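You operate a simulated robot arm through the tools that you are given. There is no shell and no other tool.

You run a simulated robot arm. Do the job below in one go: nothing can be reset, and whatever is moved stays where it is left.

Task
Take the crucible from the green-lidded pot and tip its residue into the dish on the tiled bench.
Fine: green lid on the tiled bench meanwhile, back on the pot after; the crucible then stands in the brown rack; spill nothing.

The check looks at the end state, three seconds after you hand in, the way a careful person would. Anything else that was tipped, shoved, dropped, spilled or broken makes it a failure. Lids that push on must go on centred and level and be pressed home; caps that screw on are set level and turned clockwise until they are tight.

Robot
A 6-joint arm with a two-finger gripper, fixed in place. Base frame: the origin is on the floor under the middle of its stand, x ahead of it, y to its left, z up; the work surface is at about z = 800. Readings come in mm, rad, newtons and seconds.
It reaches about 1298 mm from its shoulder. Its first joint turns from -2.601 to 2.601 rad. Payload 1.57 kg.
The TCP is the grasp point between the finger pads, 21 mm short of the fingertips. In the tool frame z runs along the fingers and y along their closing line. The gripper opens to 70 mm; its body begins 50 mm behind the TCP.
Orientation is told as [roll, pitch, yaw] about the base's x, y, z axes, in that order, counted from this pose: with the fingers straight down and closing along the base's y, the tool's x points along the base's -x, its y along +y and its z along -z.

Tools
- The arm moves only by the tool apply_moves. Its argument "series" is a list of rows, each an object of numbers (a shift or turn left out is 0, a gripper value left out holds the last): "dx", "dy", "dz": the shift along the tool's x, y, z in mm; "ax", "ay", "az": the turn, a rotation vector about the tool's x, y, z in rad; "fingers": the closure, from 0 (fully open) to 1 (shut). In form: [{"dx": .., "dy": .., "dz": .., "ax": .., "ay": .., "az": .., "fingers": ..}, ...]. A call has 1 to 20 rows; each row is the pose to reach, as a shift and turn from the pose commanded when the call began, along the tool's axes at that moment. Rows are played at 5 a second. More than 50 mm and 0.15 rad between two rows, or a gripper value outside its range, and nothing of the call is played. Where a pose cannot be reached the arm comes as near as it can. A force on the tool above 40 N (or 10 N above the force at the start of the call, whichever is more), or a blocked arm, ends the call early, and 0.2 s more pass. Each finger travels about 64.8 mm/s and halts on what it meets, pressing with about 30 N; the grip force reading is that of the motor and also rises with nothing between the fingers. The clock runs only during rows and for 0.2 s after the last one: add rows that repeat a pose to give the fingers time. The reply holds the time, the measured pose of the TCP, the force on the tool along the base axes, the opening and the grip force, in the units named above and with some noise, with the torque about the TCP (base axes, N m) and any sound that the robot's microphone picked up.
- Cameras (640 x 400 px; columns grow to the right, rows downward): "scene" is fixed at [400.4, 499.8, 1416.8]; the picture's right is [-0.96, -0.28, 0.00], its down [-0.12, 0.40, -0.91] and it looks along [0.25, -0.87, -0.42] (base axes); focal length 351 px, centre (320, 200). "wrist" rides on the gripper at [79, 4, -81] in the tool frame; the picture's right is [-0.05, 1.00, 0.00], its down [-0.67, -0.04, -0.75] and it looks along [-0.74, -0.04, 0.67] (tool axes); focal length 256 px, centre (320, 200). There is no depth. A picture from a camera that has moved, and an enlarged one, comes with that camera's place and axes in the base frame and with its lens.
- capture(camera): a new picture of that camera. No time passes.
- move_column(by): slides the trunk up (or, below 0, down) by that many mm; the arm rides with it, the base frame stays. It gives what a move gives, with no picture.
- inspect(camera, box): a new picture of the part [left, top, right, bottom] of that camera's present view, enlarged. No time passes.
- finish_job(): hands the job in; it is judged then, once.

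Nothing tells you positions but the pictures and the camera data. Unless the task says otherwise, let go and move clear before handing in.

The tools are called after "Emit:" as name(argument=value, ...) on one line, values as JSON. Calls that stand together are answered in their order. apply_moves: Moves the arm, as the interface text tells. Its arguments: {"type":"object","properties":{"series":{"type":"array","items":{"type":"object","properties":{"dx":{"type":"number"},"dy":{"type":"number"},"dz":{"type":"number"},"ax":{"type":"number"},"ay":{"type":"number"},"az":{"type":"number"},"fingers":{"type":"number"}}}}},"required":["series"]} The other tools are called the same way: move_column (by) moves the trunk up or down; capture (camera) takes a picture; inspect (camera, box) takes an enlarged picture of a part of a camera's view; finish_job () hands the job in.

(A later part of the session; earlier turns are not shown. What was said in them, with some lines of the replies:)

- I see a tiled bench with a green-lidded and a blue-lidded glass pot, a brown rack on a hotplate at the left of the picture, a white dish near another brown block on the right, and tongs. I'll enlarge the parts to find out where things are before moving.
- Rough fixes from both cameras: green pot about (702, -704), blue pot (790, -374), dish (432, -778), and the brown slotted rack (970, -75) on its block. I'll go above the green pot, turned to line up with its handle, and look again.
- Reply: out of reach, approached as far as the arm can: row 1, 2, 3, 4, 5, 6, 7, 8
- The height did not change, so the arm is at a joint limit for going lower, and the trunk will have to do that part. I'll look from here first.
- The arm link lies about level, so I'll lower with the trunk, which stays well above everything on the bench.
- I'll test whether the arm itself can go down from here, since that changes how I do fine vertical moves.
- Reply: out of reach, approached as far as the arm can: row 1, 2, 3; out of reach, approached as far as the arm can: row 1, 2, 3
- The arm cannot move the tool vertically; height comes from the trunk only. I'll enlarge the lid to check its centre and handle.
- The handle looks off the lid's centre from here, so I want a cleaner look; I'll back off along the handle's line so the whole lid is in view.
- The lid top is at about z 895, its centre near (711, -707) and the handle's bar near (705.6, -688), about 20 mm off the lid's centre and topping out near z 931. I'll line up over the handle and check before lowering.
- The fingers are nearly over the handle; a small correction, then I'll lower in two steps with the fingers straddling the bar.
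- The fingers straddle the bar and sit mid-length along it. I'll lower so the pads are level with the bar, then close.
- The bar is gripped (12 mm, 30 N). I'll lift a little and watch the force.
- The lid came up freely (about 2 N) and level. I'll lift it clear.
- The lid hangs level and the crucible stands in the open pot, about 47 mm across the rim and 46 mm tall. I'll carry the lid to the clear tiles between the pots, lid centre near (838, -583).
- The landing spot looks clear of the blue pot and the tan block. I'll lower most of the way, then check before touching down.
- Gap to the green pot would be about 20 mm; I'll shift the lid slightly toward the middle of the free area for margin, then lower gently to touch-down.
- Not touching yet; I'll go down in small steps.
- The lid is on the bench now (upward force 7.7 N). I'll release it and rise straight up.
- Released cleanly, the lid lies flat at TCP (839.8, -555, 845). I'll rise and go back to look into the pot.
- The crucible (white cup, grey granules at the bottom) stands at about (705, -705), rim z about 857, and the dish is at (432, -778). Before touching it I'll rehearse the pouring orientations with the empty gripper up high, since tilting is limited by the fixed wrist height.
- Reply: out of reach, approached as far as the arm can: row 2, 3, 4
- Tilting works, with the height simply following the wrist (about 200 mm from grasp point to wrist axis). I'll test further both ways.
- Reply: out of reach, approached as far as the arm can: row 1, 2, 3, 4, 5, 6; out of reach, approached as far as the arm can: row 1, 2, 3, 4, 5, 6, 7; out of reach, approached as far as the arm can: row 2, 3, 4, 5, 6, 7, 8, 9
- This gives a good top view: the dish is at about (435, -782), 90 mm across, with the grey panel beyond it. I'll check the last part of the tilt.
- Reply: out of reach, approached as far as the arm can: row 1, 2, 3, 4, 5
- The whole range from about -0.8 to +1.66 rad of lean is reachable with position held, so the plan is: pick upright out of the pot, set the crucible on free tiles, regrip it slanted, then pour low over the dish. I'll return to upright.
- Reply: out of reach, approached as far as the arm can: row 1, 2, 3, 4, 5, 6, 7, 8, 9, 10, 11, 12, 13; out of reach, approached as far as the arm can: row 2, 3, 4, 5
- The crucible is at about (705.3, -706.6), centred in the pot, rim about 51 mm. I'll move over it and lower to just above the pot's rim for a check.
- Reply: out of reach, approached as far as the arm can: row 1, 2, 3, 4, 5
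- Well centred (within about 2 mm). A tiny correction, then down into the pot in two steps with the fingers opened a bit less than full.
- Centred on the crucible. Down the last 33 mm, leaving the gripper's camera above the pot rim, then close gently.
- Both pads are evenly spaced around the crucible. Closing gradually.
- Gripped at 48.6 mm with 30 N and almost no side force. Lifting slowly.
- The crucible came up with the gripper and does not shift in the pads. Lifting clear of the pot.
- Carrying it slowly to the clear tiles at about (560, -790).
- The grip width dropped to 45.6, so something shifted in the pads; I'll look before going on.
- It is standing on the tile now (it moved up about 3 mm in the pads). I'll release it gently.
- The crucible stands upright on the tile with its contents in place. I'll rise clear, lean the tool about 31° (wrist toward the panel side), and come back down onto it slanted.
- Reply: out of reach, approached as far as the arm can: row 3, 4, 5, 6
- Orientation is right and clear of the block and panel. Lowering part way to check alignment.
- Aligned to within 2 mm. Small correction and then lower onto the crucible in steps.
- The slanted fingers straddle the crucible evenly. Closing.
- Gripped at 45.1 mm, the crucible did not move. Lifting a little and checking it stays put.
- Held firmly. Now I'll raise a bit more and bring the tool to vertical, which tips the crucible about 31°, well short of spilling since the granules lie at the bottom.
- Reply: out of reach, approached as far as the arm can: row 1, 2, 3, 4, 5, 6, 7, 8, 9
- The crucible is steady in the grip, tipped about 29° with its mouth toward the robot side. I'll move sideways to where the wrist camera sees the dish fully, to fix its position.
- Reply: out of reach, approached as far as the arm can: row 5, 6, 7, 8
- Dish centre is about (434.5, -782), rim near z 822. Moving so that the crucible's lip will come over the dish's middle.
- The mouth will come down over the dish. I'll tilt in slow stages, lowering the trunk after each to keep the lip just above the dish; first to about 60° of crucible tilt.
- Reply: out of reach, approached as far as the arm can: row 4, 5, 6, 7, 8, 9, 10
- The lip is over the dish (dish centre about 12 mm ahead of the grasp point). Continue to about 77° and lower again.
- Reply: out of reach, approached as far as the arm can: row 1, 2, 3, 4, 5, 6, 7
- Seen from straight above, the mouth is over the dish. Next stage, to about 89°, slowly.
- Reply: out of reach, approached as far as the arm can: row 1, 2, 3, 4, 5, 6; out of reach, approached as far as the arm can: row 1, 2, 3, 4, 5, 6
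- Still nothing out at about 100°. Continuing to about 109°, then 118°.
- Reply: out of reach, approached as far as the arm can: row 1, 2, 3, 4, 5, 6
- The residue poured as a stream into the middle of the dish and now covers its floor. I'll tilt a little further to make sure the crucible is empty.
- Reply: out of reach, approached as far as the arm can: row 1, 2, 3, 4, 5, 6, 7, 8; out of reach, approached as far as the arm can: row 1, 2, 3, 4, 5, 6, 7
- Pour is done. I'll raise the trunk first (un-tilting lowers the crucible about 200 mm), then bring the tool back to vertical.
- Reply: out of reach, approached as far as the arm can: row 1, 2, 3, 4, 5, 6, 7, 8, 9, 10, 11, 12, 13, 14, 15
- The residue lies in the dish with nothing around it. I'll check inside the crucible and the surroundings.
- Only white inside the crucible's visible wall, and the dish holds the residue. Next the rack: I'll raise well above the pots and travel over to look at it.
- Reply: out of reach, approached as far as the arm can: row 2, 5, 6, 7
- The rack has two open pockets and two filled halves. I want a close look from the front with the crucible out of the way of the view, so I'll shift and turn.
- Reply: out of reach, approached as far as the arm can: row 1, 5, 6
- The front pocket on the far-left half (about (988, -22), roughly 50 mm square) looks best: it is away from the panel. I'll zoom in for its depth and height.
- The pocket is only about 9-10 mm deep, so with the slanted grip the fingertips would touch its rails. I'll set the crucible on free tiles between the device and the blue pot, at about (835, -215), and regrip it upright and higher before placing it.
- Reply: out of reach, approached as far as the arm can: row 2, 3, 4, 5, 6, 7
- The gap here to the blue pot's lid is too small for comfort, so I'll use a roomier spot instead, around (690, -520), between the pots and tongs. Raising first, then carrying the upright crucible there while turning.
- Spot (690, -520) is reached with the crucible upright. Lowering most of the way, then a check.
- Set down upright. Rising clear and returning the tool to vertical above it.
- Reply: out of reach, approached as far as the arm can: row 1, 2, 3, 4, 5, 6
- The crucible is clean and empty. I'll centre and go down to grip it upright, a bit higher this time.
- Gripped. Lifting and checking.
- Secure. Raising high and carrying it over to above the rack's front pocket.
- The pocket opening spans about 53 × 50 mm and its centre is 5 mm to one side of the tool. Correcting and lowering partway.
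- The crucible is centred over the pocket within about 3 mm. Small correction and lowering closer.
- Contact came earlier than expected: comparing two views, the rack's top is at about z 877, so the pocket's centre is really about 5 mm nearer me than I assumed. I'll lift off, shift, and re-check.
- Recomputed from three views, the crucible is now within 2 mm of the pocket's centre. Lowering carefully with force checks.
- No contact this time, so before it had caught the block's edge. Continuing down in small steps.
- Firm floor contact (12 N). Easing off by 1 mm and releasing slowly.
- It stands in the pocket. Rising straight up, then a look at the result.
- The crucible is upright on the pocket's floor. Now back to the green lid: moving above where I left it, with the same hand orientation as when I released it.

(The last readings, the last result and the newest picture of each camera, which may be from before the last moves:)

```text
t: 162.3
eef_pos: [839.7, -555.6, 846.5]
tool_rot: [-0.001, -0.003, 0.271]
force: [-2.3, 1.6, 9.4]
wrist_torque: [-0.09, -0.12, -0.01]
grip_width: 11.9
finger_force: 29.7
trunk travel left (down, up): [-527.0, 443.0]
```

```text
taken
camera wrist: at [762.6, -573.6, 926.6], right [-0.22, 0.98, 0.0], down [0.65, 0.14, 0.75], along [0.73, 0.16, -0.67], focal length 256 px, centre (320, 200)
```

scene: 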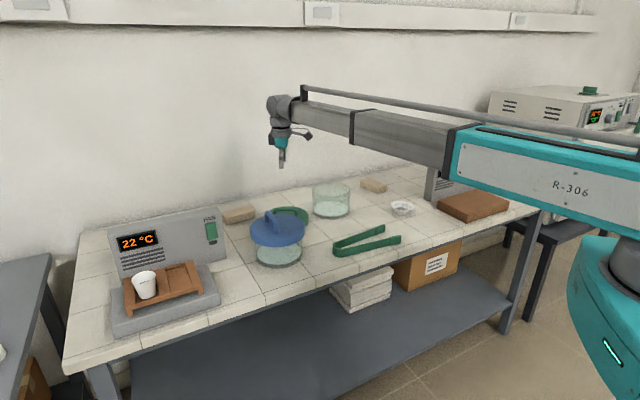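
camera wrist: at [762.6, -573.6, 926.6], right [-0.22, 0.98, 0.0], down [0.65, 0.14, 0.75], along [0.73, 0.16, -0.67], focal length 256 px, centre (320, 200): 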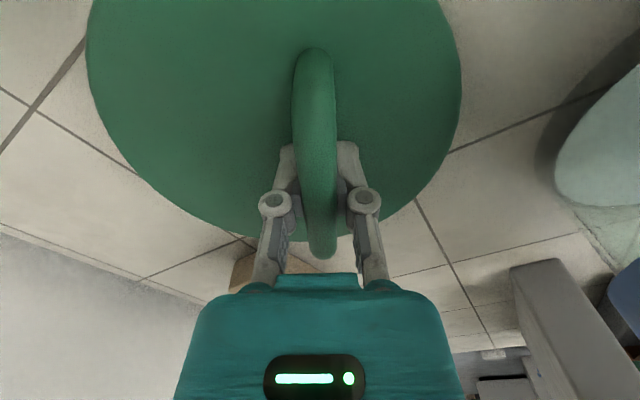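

The lid is gripped exactly as before. Lifting it and carrying back to the pot.

Emit:
move_column(by=15)

Emit:
move_column(by=150)

Emit:
capture(camera="scene")

Emit:
capture(camera="wrist")

```text
t: 162.9
eef_pos: [841.1, -555.3, 860.3]
tool_rot: [0.0, -0.001, 0.272]
force: [0.2, 0.5, -2.2]
wrist_torque: [0.0, -0.03, -0.03]
grip_width: 11.7
finger_force: 30.0
trunk travel left (down, up): [-542.0, 428.0]
```

```text
t: 164.7
eef_pos: [840.3, -555.2, 1009.3]
tool_rot: [0.0, 0.0, 0.27]
force: [0.0, -0.1, -2.1]
wrist_torque: [0.02, 0.03, 0.05]
grip_width: 12.0
finger_force: 29.8
trunk travel left (down, up): [-692.0, 278.0]
```

```text
taken
```

scene: 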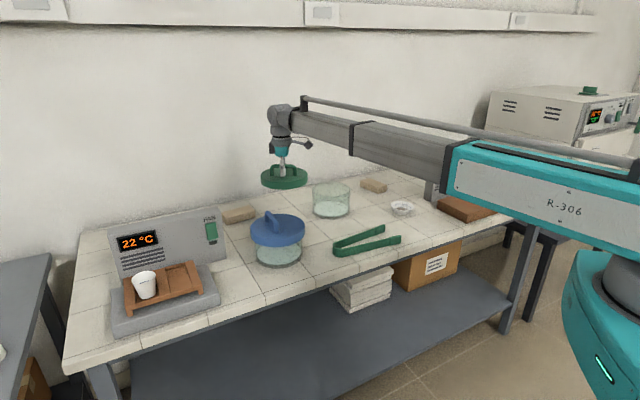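

```text
taken
camera wrist: at [763.7, -574.3, 1090.3], right [-0.22, 0.98, 0.0], down [0.65, 0.14, 0.74], along [0.73, 0.16, -0.67], focal length 256 px, centre (320, 200)
```

wrist: 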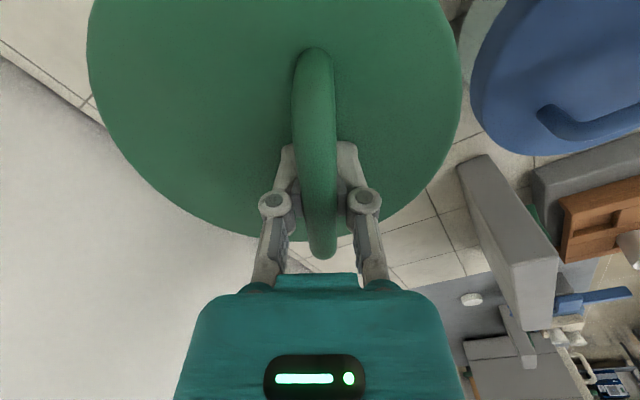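

Emit:
apply_moves(series=[{"dx": 6, "dy": -3.3}, {"dx": 18, "dy": -10}, {"dx": 36, "dy": -20}, {"dx": 58, "dy": -32}, {"dx": 82, "dy": -45.3}, {"dx": 106, "dy": -58.6}, {"dx": 128, "dy": -70.8}, {"dx": 146, "dy": -80.7}, {"dx": 159, "dy": -87.9}, {"dx": 167.1, "dy": -92.4}, {"dx": 167.1, "dy": -92.4}, {"dx": 167.1, "dy": -92.4}])

Emit:
inspect(camera="scene", box=[280, 110, 380, 220])

Emit:
capture(camera="wrist")

```text
t: 167.3
eef_pos: [702.4, -689.0, 1008.7]
tool_rot: [-0.001, 0.001, 0.271]
force: [-0.1, -0.3, -1.2]
wrist_torque: [0.02, 0.01, -0.01]
grip_width: 12.2
finger_force: 29.9
trunk travel left (down, up): [-692.0, 278.0]
```

```text
3.64 times, centred on (330, 165) of scene
camera zoom: at [400.4, 499.8, 1416.8], right [-0.96, -0.28, 0.0], down [-0.12, 0.4, -0.91], along [0.25, -0.87, -0.42], focal length 1275 px, centre (284, 327)
```

zoom: 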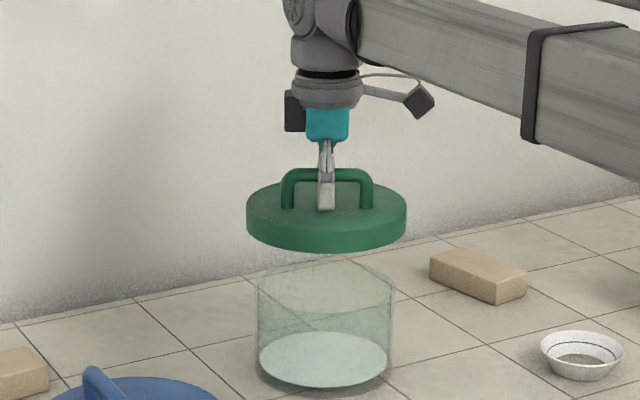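

```text
taken
camera wrist: at [625.9, -707.5, 1090.5], right [-0.22, 0.98, 0.0], down [0.65, 0.14, 0.74], along [0.73, 0.16, -0.67], focal length 256 px, centre (320, 200)
```

wrist: 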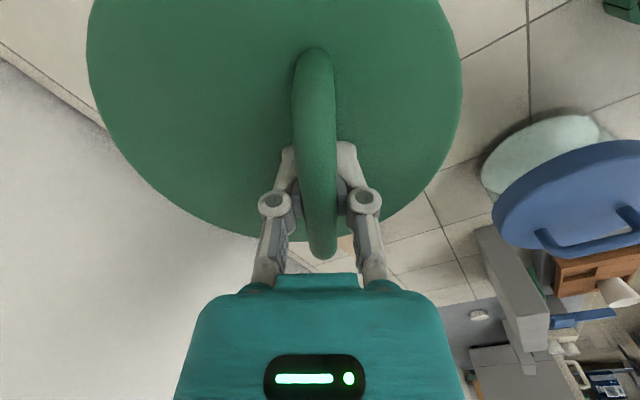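

The lid hangs over the pot within half a millimetre of where it was lifted from. Lowering to just above the rim.

Emit:
move_column(by=-58)

Emit:
inspect(camera="scene", box=[290, 140, 370, 220])

Emit:
capture(camera="wrist")

```text
t: 168.2
eef_pos: [702.9, -689.5, 952.4]
tool_rot: [0.0, 0.0, 0.271]
force: [0.4, 1.2, -1.2]
wrist_torque: [0.02, -0.01, 0.0]
grip_width: 12.2
finger_force: 30.0
trunk travel left (down, up): [-634.0, 336.0]
```

```text
5.00 times, centred on (330, 180) of scene
camera zoom: at [400.4, 499.8, 1416.8], right [-0.96, -0.28, 0.0], down [-0.12, 0.4, -0.91], along [0.25, -0.87, -0.42], focal length 1754 px, centre (270, 300)
```

zoom: 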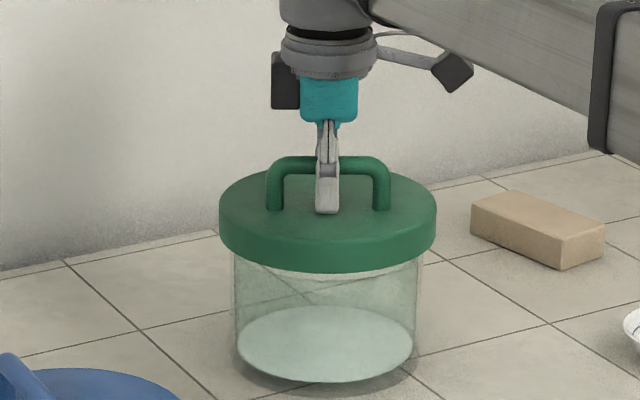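

```text
taken
camera wrist: at [625.8, -707.4, 1032.5], right [-0.22, 0.98, 0.0], down [0.65, 0.14, 0.75], along [0.73, 0.16, -0.67], focal length 256 px, centre (320, 200)
```

wrist: 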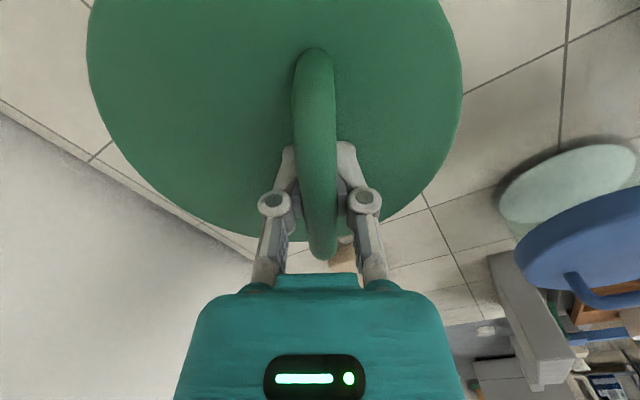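

Emit:
apply_moves(series=[{"dx": -0.3, "dy": -0.3}, {"dx": -0.3, "dy": -0.3}])

Emit:
move_column(by=-14)

Emit:
move_column(by=-4)

Emit:
inspect(camera="scene", box=[290, 140, 370, 220])

```text
t: 168.8
eef_pos: [703.4, -688.5, 953.6]
tool_rot: [0.0, 0.0, 0.271]
force: [0.2, -0.6, -2.1]
wrist_torque: [0.0, 0.03, -0.02]
grip_width: 12.4
finger_force: 29.2
trunk travel left (down, up): [-634.0, 336.0]
```

```text
t: 169.5
eef_pos: [701.8, -688.7, 938.6]
tool_rot: [0.0, 0.001, 0.269]
force: [0.5, 0.5, -1.4]
wrist_torque: [0.0, 0.0, -0.01]
grip_width: 12.2
finger_force: 30.1
trunk travel left (down, up): [-620.0, 350.0]
```

```text
t: 170.0
eef_pos: [702.4, -688.4, 935.0]
tool_rot: [-0.001, 0.0, 0.27]
force: [0.7, -0.1, -1.2]
wrist_torque: [0.03, -0.01, 0.02]
grip_width: 12.6
finger_force: 30.0
trunk travel left (down, up): [-616.0, 354.0]
```

```text
5.00 times, centred on (330, 180) of scene
camera zoom: at [400.4, 499.8, 1416.8], right [-0.96, -0.28, 0.0], down [-0.12, 0.4, -0.91], along [0.25, -0.87, -0.42], focal length 1754 px, centre (270, 300)
```

zoom: 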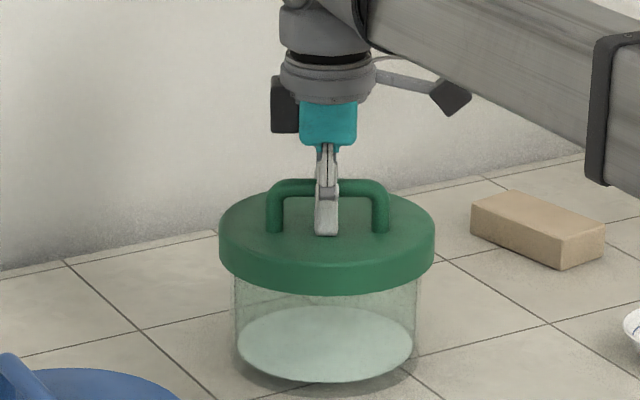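

Emit:
move_column(by=-4)

Emit:
move_column(by=-3)

Emit:
move_column(by=-2)

Emit:
inspect(camera="scene", box=[290, 140, 370, 220])

```text
t: 170.5
eef_pos: [702.7, -688.1, 930.6]
tool_rot: [0.001, 0.001, 0.272]
force: [0.1, -0.3, -2.1]
wrist_torque: [0.03, 0.01, 0.0]
grip_width: 12.6
finger_force: 30.7
trunk travel left (down, up): [-612.0, 358.0]
```

```text
t: 171.0
eef_pos: [703.7, -687.9, 926.9]
tool_rot: [0.0, 0.001, 0.27]
force: [-0.3, -0.2, -0.9]
wrist_torque: [0.04, 0.02, 0.02]
grip_width: 12.6
finger_force: 29.6
trunk travel left (down, up): [-609.0, 361.0]
```

```text
t: 171.6
eef_pos: [703.4, -688.9, 925.2]
tool_rot: [-0.001, 0.001, 0.27]
force: [-0.4, 0.5, 1.0]
wrist_torque: [-0.04, -0.01, 0.02]
grip_width: 12.6
finger_force: 29.7
trunk travel left (down, up): [-607.0, 363.0]
```

```text
5.00 times, centred on (330, 180) of scene
camera zoom: at [400.4, 499.8, 1416.8], right [-0.96, -0.28, 0.0], down [-0.12, 0.4, -0.91], along [0.25, -0.87, -0.42], focal length 1754 px, centre (270, 300)
```

zoom: 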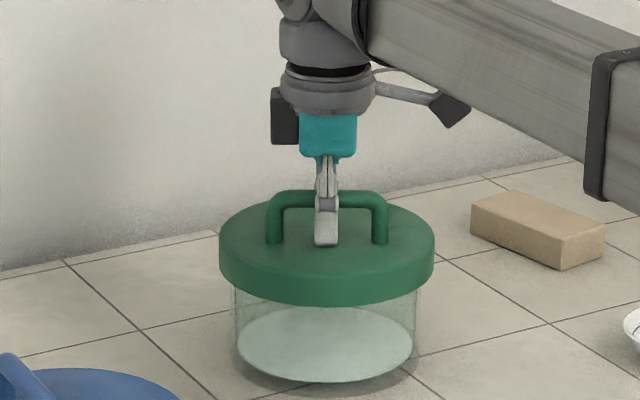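

Contact begins right at the original seated height. Pressing down gently to make sure it is home.

Emit:
move_column(by=-1)

Emit:
move_column(by=-1)

Emit:
move_column(by=-1)

```text
t: 172.1
eef_pos: [703.3, -687.4, 924.2]
tool_rot: [0.001, 0.001, 0.272]
force: [2.4, -1.1, 5.4]
wrist_torque: [-0.07, -0.03, 0.02]
grip_width: 12.5
finger_force: 29.8
trunk travel left (down, up): [-606.0, 364.0]
```

```text
t: 172.6
eef_pos: [702.0, -688.2, 925.0]
tool_rot: [-0.002, -0.001, 0.271]
force: [5.7, -5.0, 19.8]
wrist_torque: [-0.01, 0.27, -0.02]
grip_width: 12.5
finger_force: 30.4
trunk travel left (down, up): [-605.0, 365.0]
```

```text
t: 173.1
eef_pos: [700.9, -686.7, 925.2]
tool_rot: [-0.002, -0.002, 0.27]
force: [8.4, -7.9, 30.0]
wrist_torque: [-0.04, -0.13, 0.01]
grip_width: 12.9
finger_force: 30.0
trunk travel left (down, up): [-604.0, 366.0]
```

It is firmly seated (30 N, no further travel, same height as at the start). Easing off and releasing.

Emit:
move_column(by=2)

Emit:
apply_moves(series=[{"fingers": 0.8}, {"fingers": 0.7}, {"fingers": 0.5}, {"fingers": 0.3}, {"fingers": 0.1}, {"fingers": 0.05}, {"fingers": 0.05}])

Emit:
capture(camera="wrist")

Emit:
inspect(camera="scene", box=[290, 140, 370, 220])

```text
t: 173.6
eef_pos: [701.6, -688.2, 923.0]
tool_rot: [0.001, 0.0, 0.273]
force: [1.3, -0.4, 4.0]
wrist_torque: [0.07, -0.43, -0.04]
grip_width: 13.0
finger_force: 29.8
trunk travel left (down, up): [-606.0, 364.0]
```

```text
t: 175.2
eef_pos: [702.8, -688.3, 924.6]
tool_rot: [0.001, 0.001, 0.272]
force: [-0.6, -0.4, -0.8]
wrist_torque: [0.0, 0.0, 0.01]
grip_width: 66.6
finger_force: 0.0
trunk travel left (down, up): [-606.0, 364.0]
```

```text
taken
camera wrist: at [626.1, -707.1, 1004.6], right [-0.22, 0.98, 0.0], down [0.65, 0.14, 0.75], along [0.73, 0.16, -0.67], focal length 256 px, centre (320, 200)
```

wrist: 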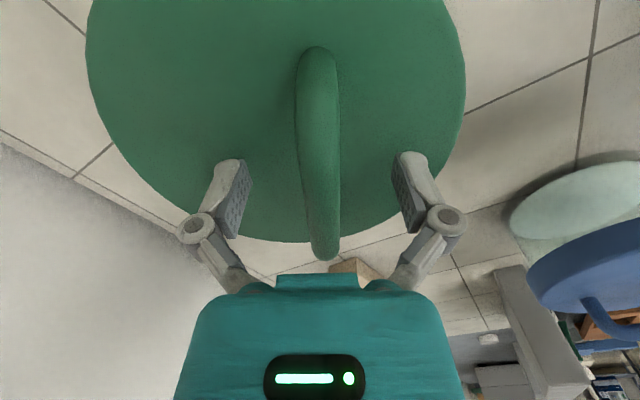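

```text
5.00 times, centred on (330, 180) of scene
camera zoom: at [400.4, 499.8, 1416.8], right [-0.96, -0.28, 0.0], down [-0.12, 0.4, -0.91], along [0.25, -0.87, -0.42], focal length 1754 px, centre (270, 300)
```

zoom: 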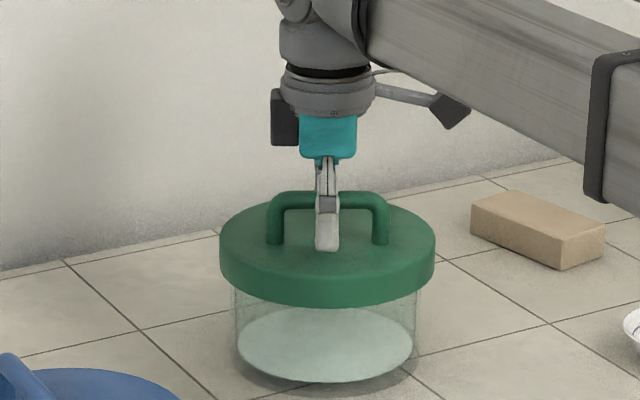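

Lid sits in its original place and level. Rising straight up and moving clear, then a last check of everything.

Emit:
move_column(by=60)

Emit:
move_column(by=150)

Emit:
apply_moves(series=[{"dx": 30}, {"dx": 65}, {"dx": 100}, {"dx": 135}, {"dx": 160}, {"dx": 160}])

Emit:
capture(camera="scene")

Emit:
capture(camera="wrist")

```text
t: 176.2
eef_pos: [703.1, -689.1, 985.0]
tool_rot: [0.0, 0.0, 0.271]
force: [-0.2, -0.4, -0.4]
wrist_torque: [0.01, 0.01, 0.0]
grip_width: 66.7
finger_force: 0.1
trunk travel left (down, up): [-666.0, 304.0]
```

```text
t: 178.0
eef_pos: [704.3, -689.1, 1134.9]
tool_rot: [0.001, 0.0, 0.27]
force: [0.3, -0.4, -0.3]
wrist_torque: [-0.05, 0.0, 0.01]
grip_width: 66.6
finger_force: 0.3
trunk travel left (down, up): [-816.0, 154.0]
```

```text
t: 179.4
eef_pos: [547.1, -731.3, 1135.2]
tool_rot: [-0.001, 0.0, 0.27]
force: [-0.7, 0.1, -1.1]
wrist_torque: [0.02, 0.0, 0.03]
grip_width: 66.5
finger_force: 0.1
trunk travel left (down, up): [-816.0, 154.0]
```

```text
taken
```

scene: 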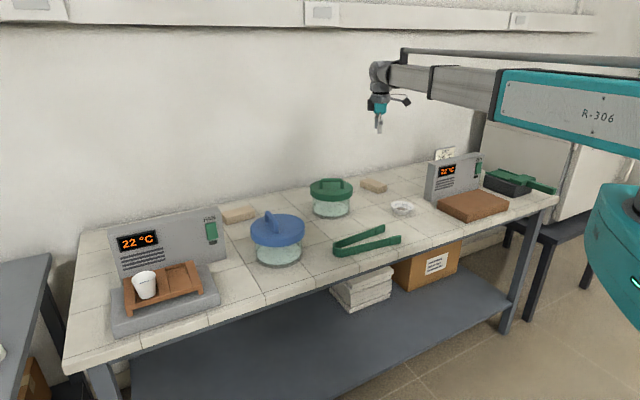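

```text
taken
camera wrist: at [470.3, -750.2, 1214.6], right [-0.22, 0.98, 0.0], down [0.65, 0.14, 0.75], along [0.73, 0.16, -0.67], focal length 256 px, centre (320, 200)
```

wrist: 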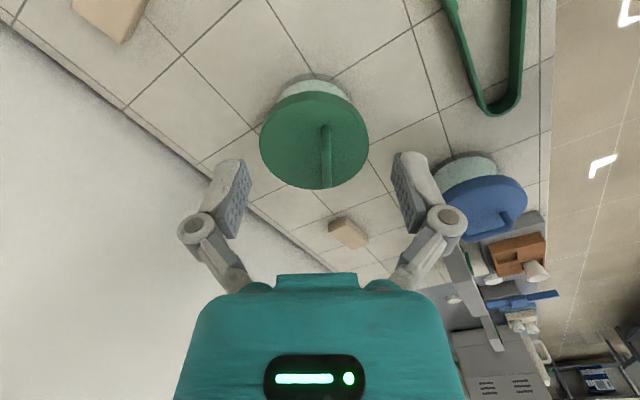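

Emit:
inspect(camera="scene", box=[290, 160, 430, 240])

Emit:
inspect(camera="scene", box=[385, 190, 425, 225])

Emit:
inspect(camera="scene", box=[295, 170, 365, 225])

Emit:
inspect(camera="scene", box=[90, 200, 250, 340])

Emit:
inspect(camera="scene", box=[230, 160, 430, 285])

```text
4.57 times, centred on (360, 200) of scene
camera zoom: at [400.4, 499.8, 1416.8], right [-0.96, -0.28, 0.0], down [-0.12, 0.4, -0.91], along [0.25, -0.87, -0.42], focal length 1603 px, centre (137, 200)
```

zoom: 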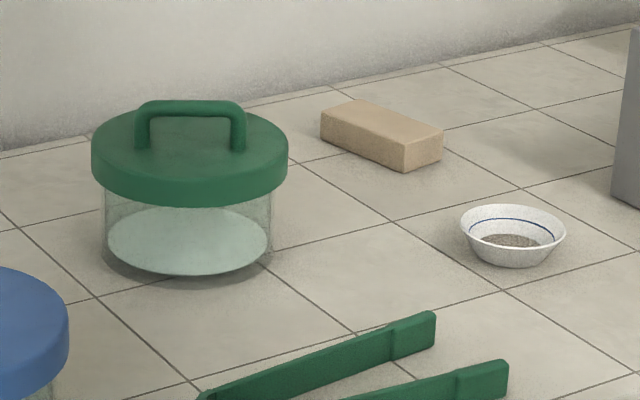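

```text
11.43 times, centred on (405, 208) of scene
camera zoom: at [400.4, 499.8, 1416.8], right [-0.96, -0.28, 0.0], down [-0.12, 0.4, -0.91], along [0.25, -0.87, -0.42], focal length 4008 px, centre (-651, 114)
```

zoom: 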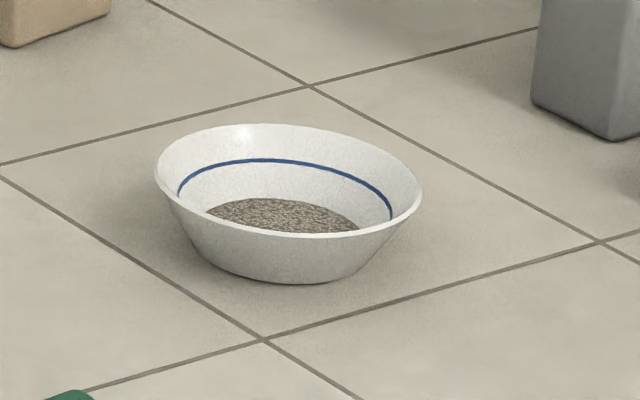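

```text
7.27 times, centred on (330, 198) of scene
camera zoom: at [400.4, 499.8, 1416.8], right [-0.96, -0.28, 0.0], down [-0.12, 0.4, -0.91], along [0.25, -0.87, -0.42], focal length 2551 px, centre (247, 218)
```

zoom: 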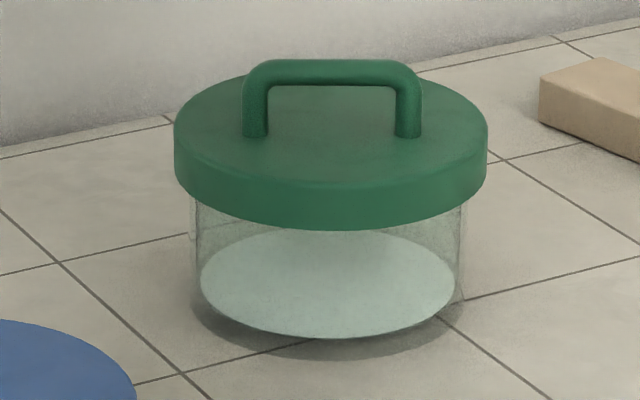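

```text
2.86 times, centred on (170, 270) of scene
camera zoom: at [400.4, 499.8, 1416.8], right [-0.96, -0.28, 0.0], down [-0.12, 0.4, -0.91], along [0.25, -0.87, -0.42], focal length 1002 px, centre (749, 0)
```

zoom: 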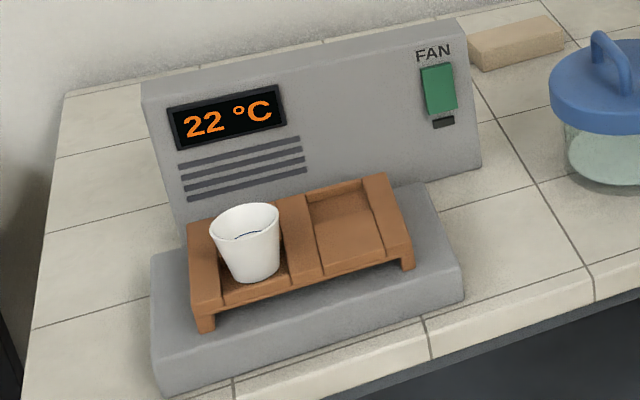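

```text
3.20 times, centred on (330, 222) of scene
camera zoom: at [400.4, 499.8, 1416.8], right [-0.96, -0.28, 0.0], down [-0.12, 0.4, -0.91], along [0.25, -0.87, -0.42], focal length 1122 px, centre (288, 128)
```

zoom: 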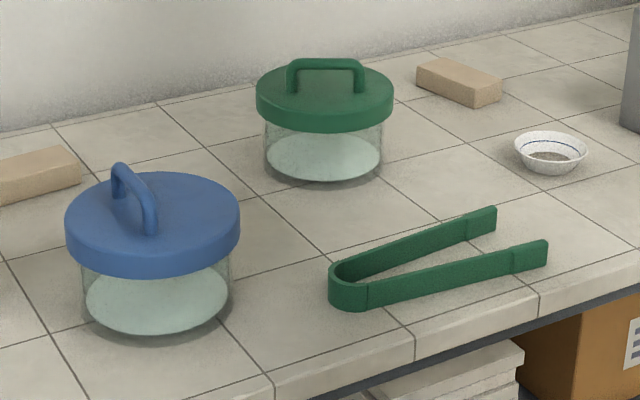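

The residue lies in the dish with nothing spilled around it, and the empty crucible stands upright in the brown rack's pocket. The green lid is level and fully home on its pot in its original place, the tongs, blocks and blue pot have not moved, and the gripper is clear and empty. Handing in.

Emit:
finish_job()

```text
The job is handed in.
```

The residue is in the dish on the tiled bench, and the crucible now stands empty in the brown rack. The green lid is back on its pot. In the final pictures nothing was spilled and nothing else had moved; I haven't seen the check's result.

- **Crucible:** I set it down on clear tiles twice to change my grip, once before pouring and once before placing it. It dropped about 5 mm onto the tile the first time and about 2 mm the second, landing upright both times. While I was lowering it into the rack it touched an edge at about 5 N. I lifted off, shifted 5 mm and set it on the floor of the rack's front pocket. The rack had not moved.
- **Lid:** It rested on the tiled bench meanwhile. I put it back at its original position and height, and pressed it with about 30 N until it went no further. It looks level and centred.
- **Pour:** I tilted the crucible in stages just above the dish, and the residue fell in one stream into the middle. The crucible's inside was clean when I looked in afterwards.
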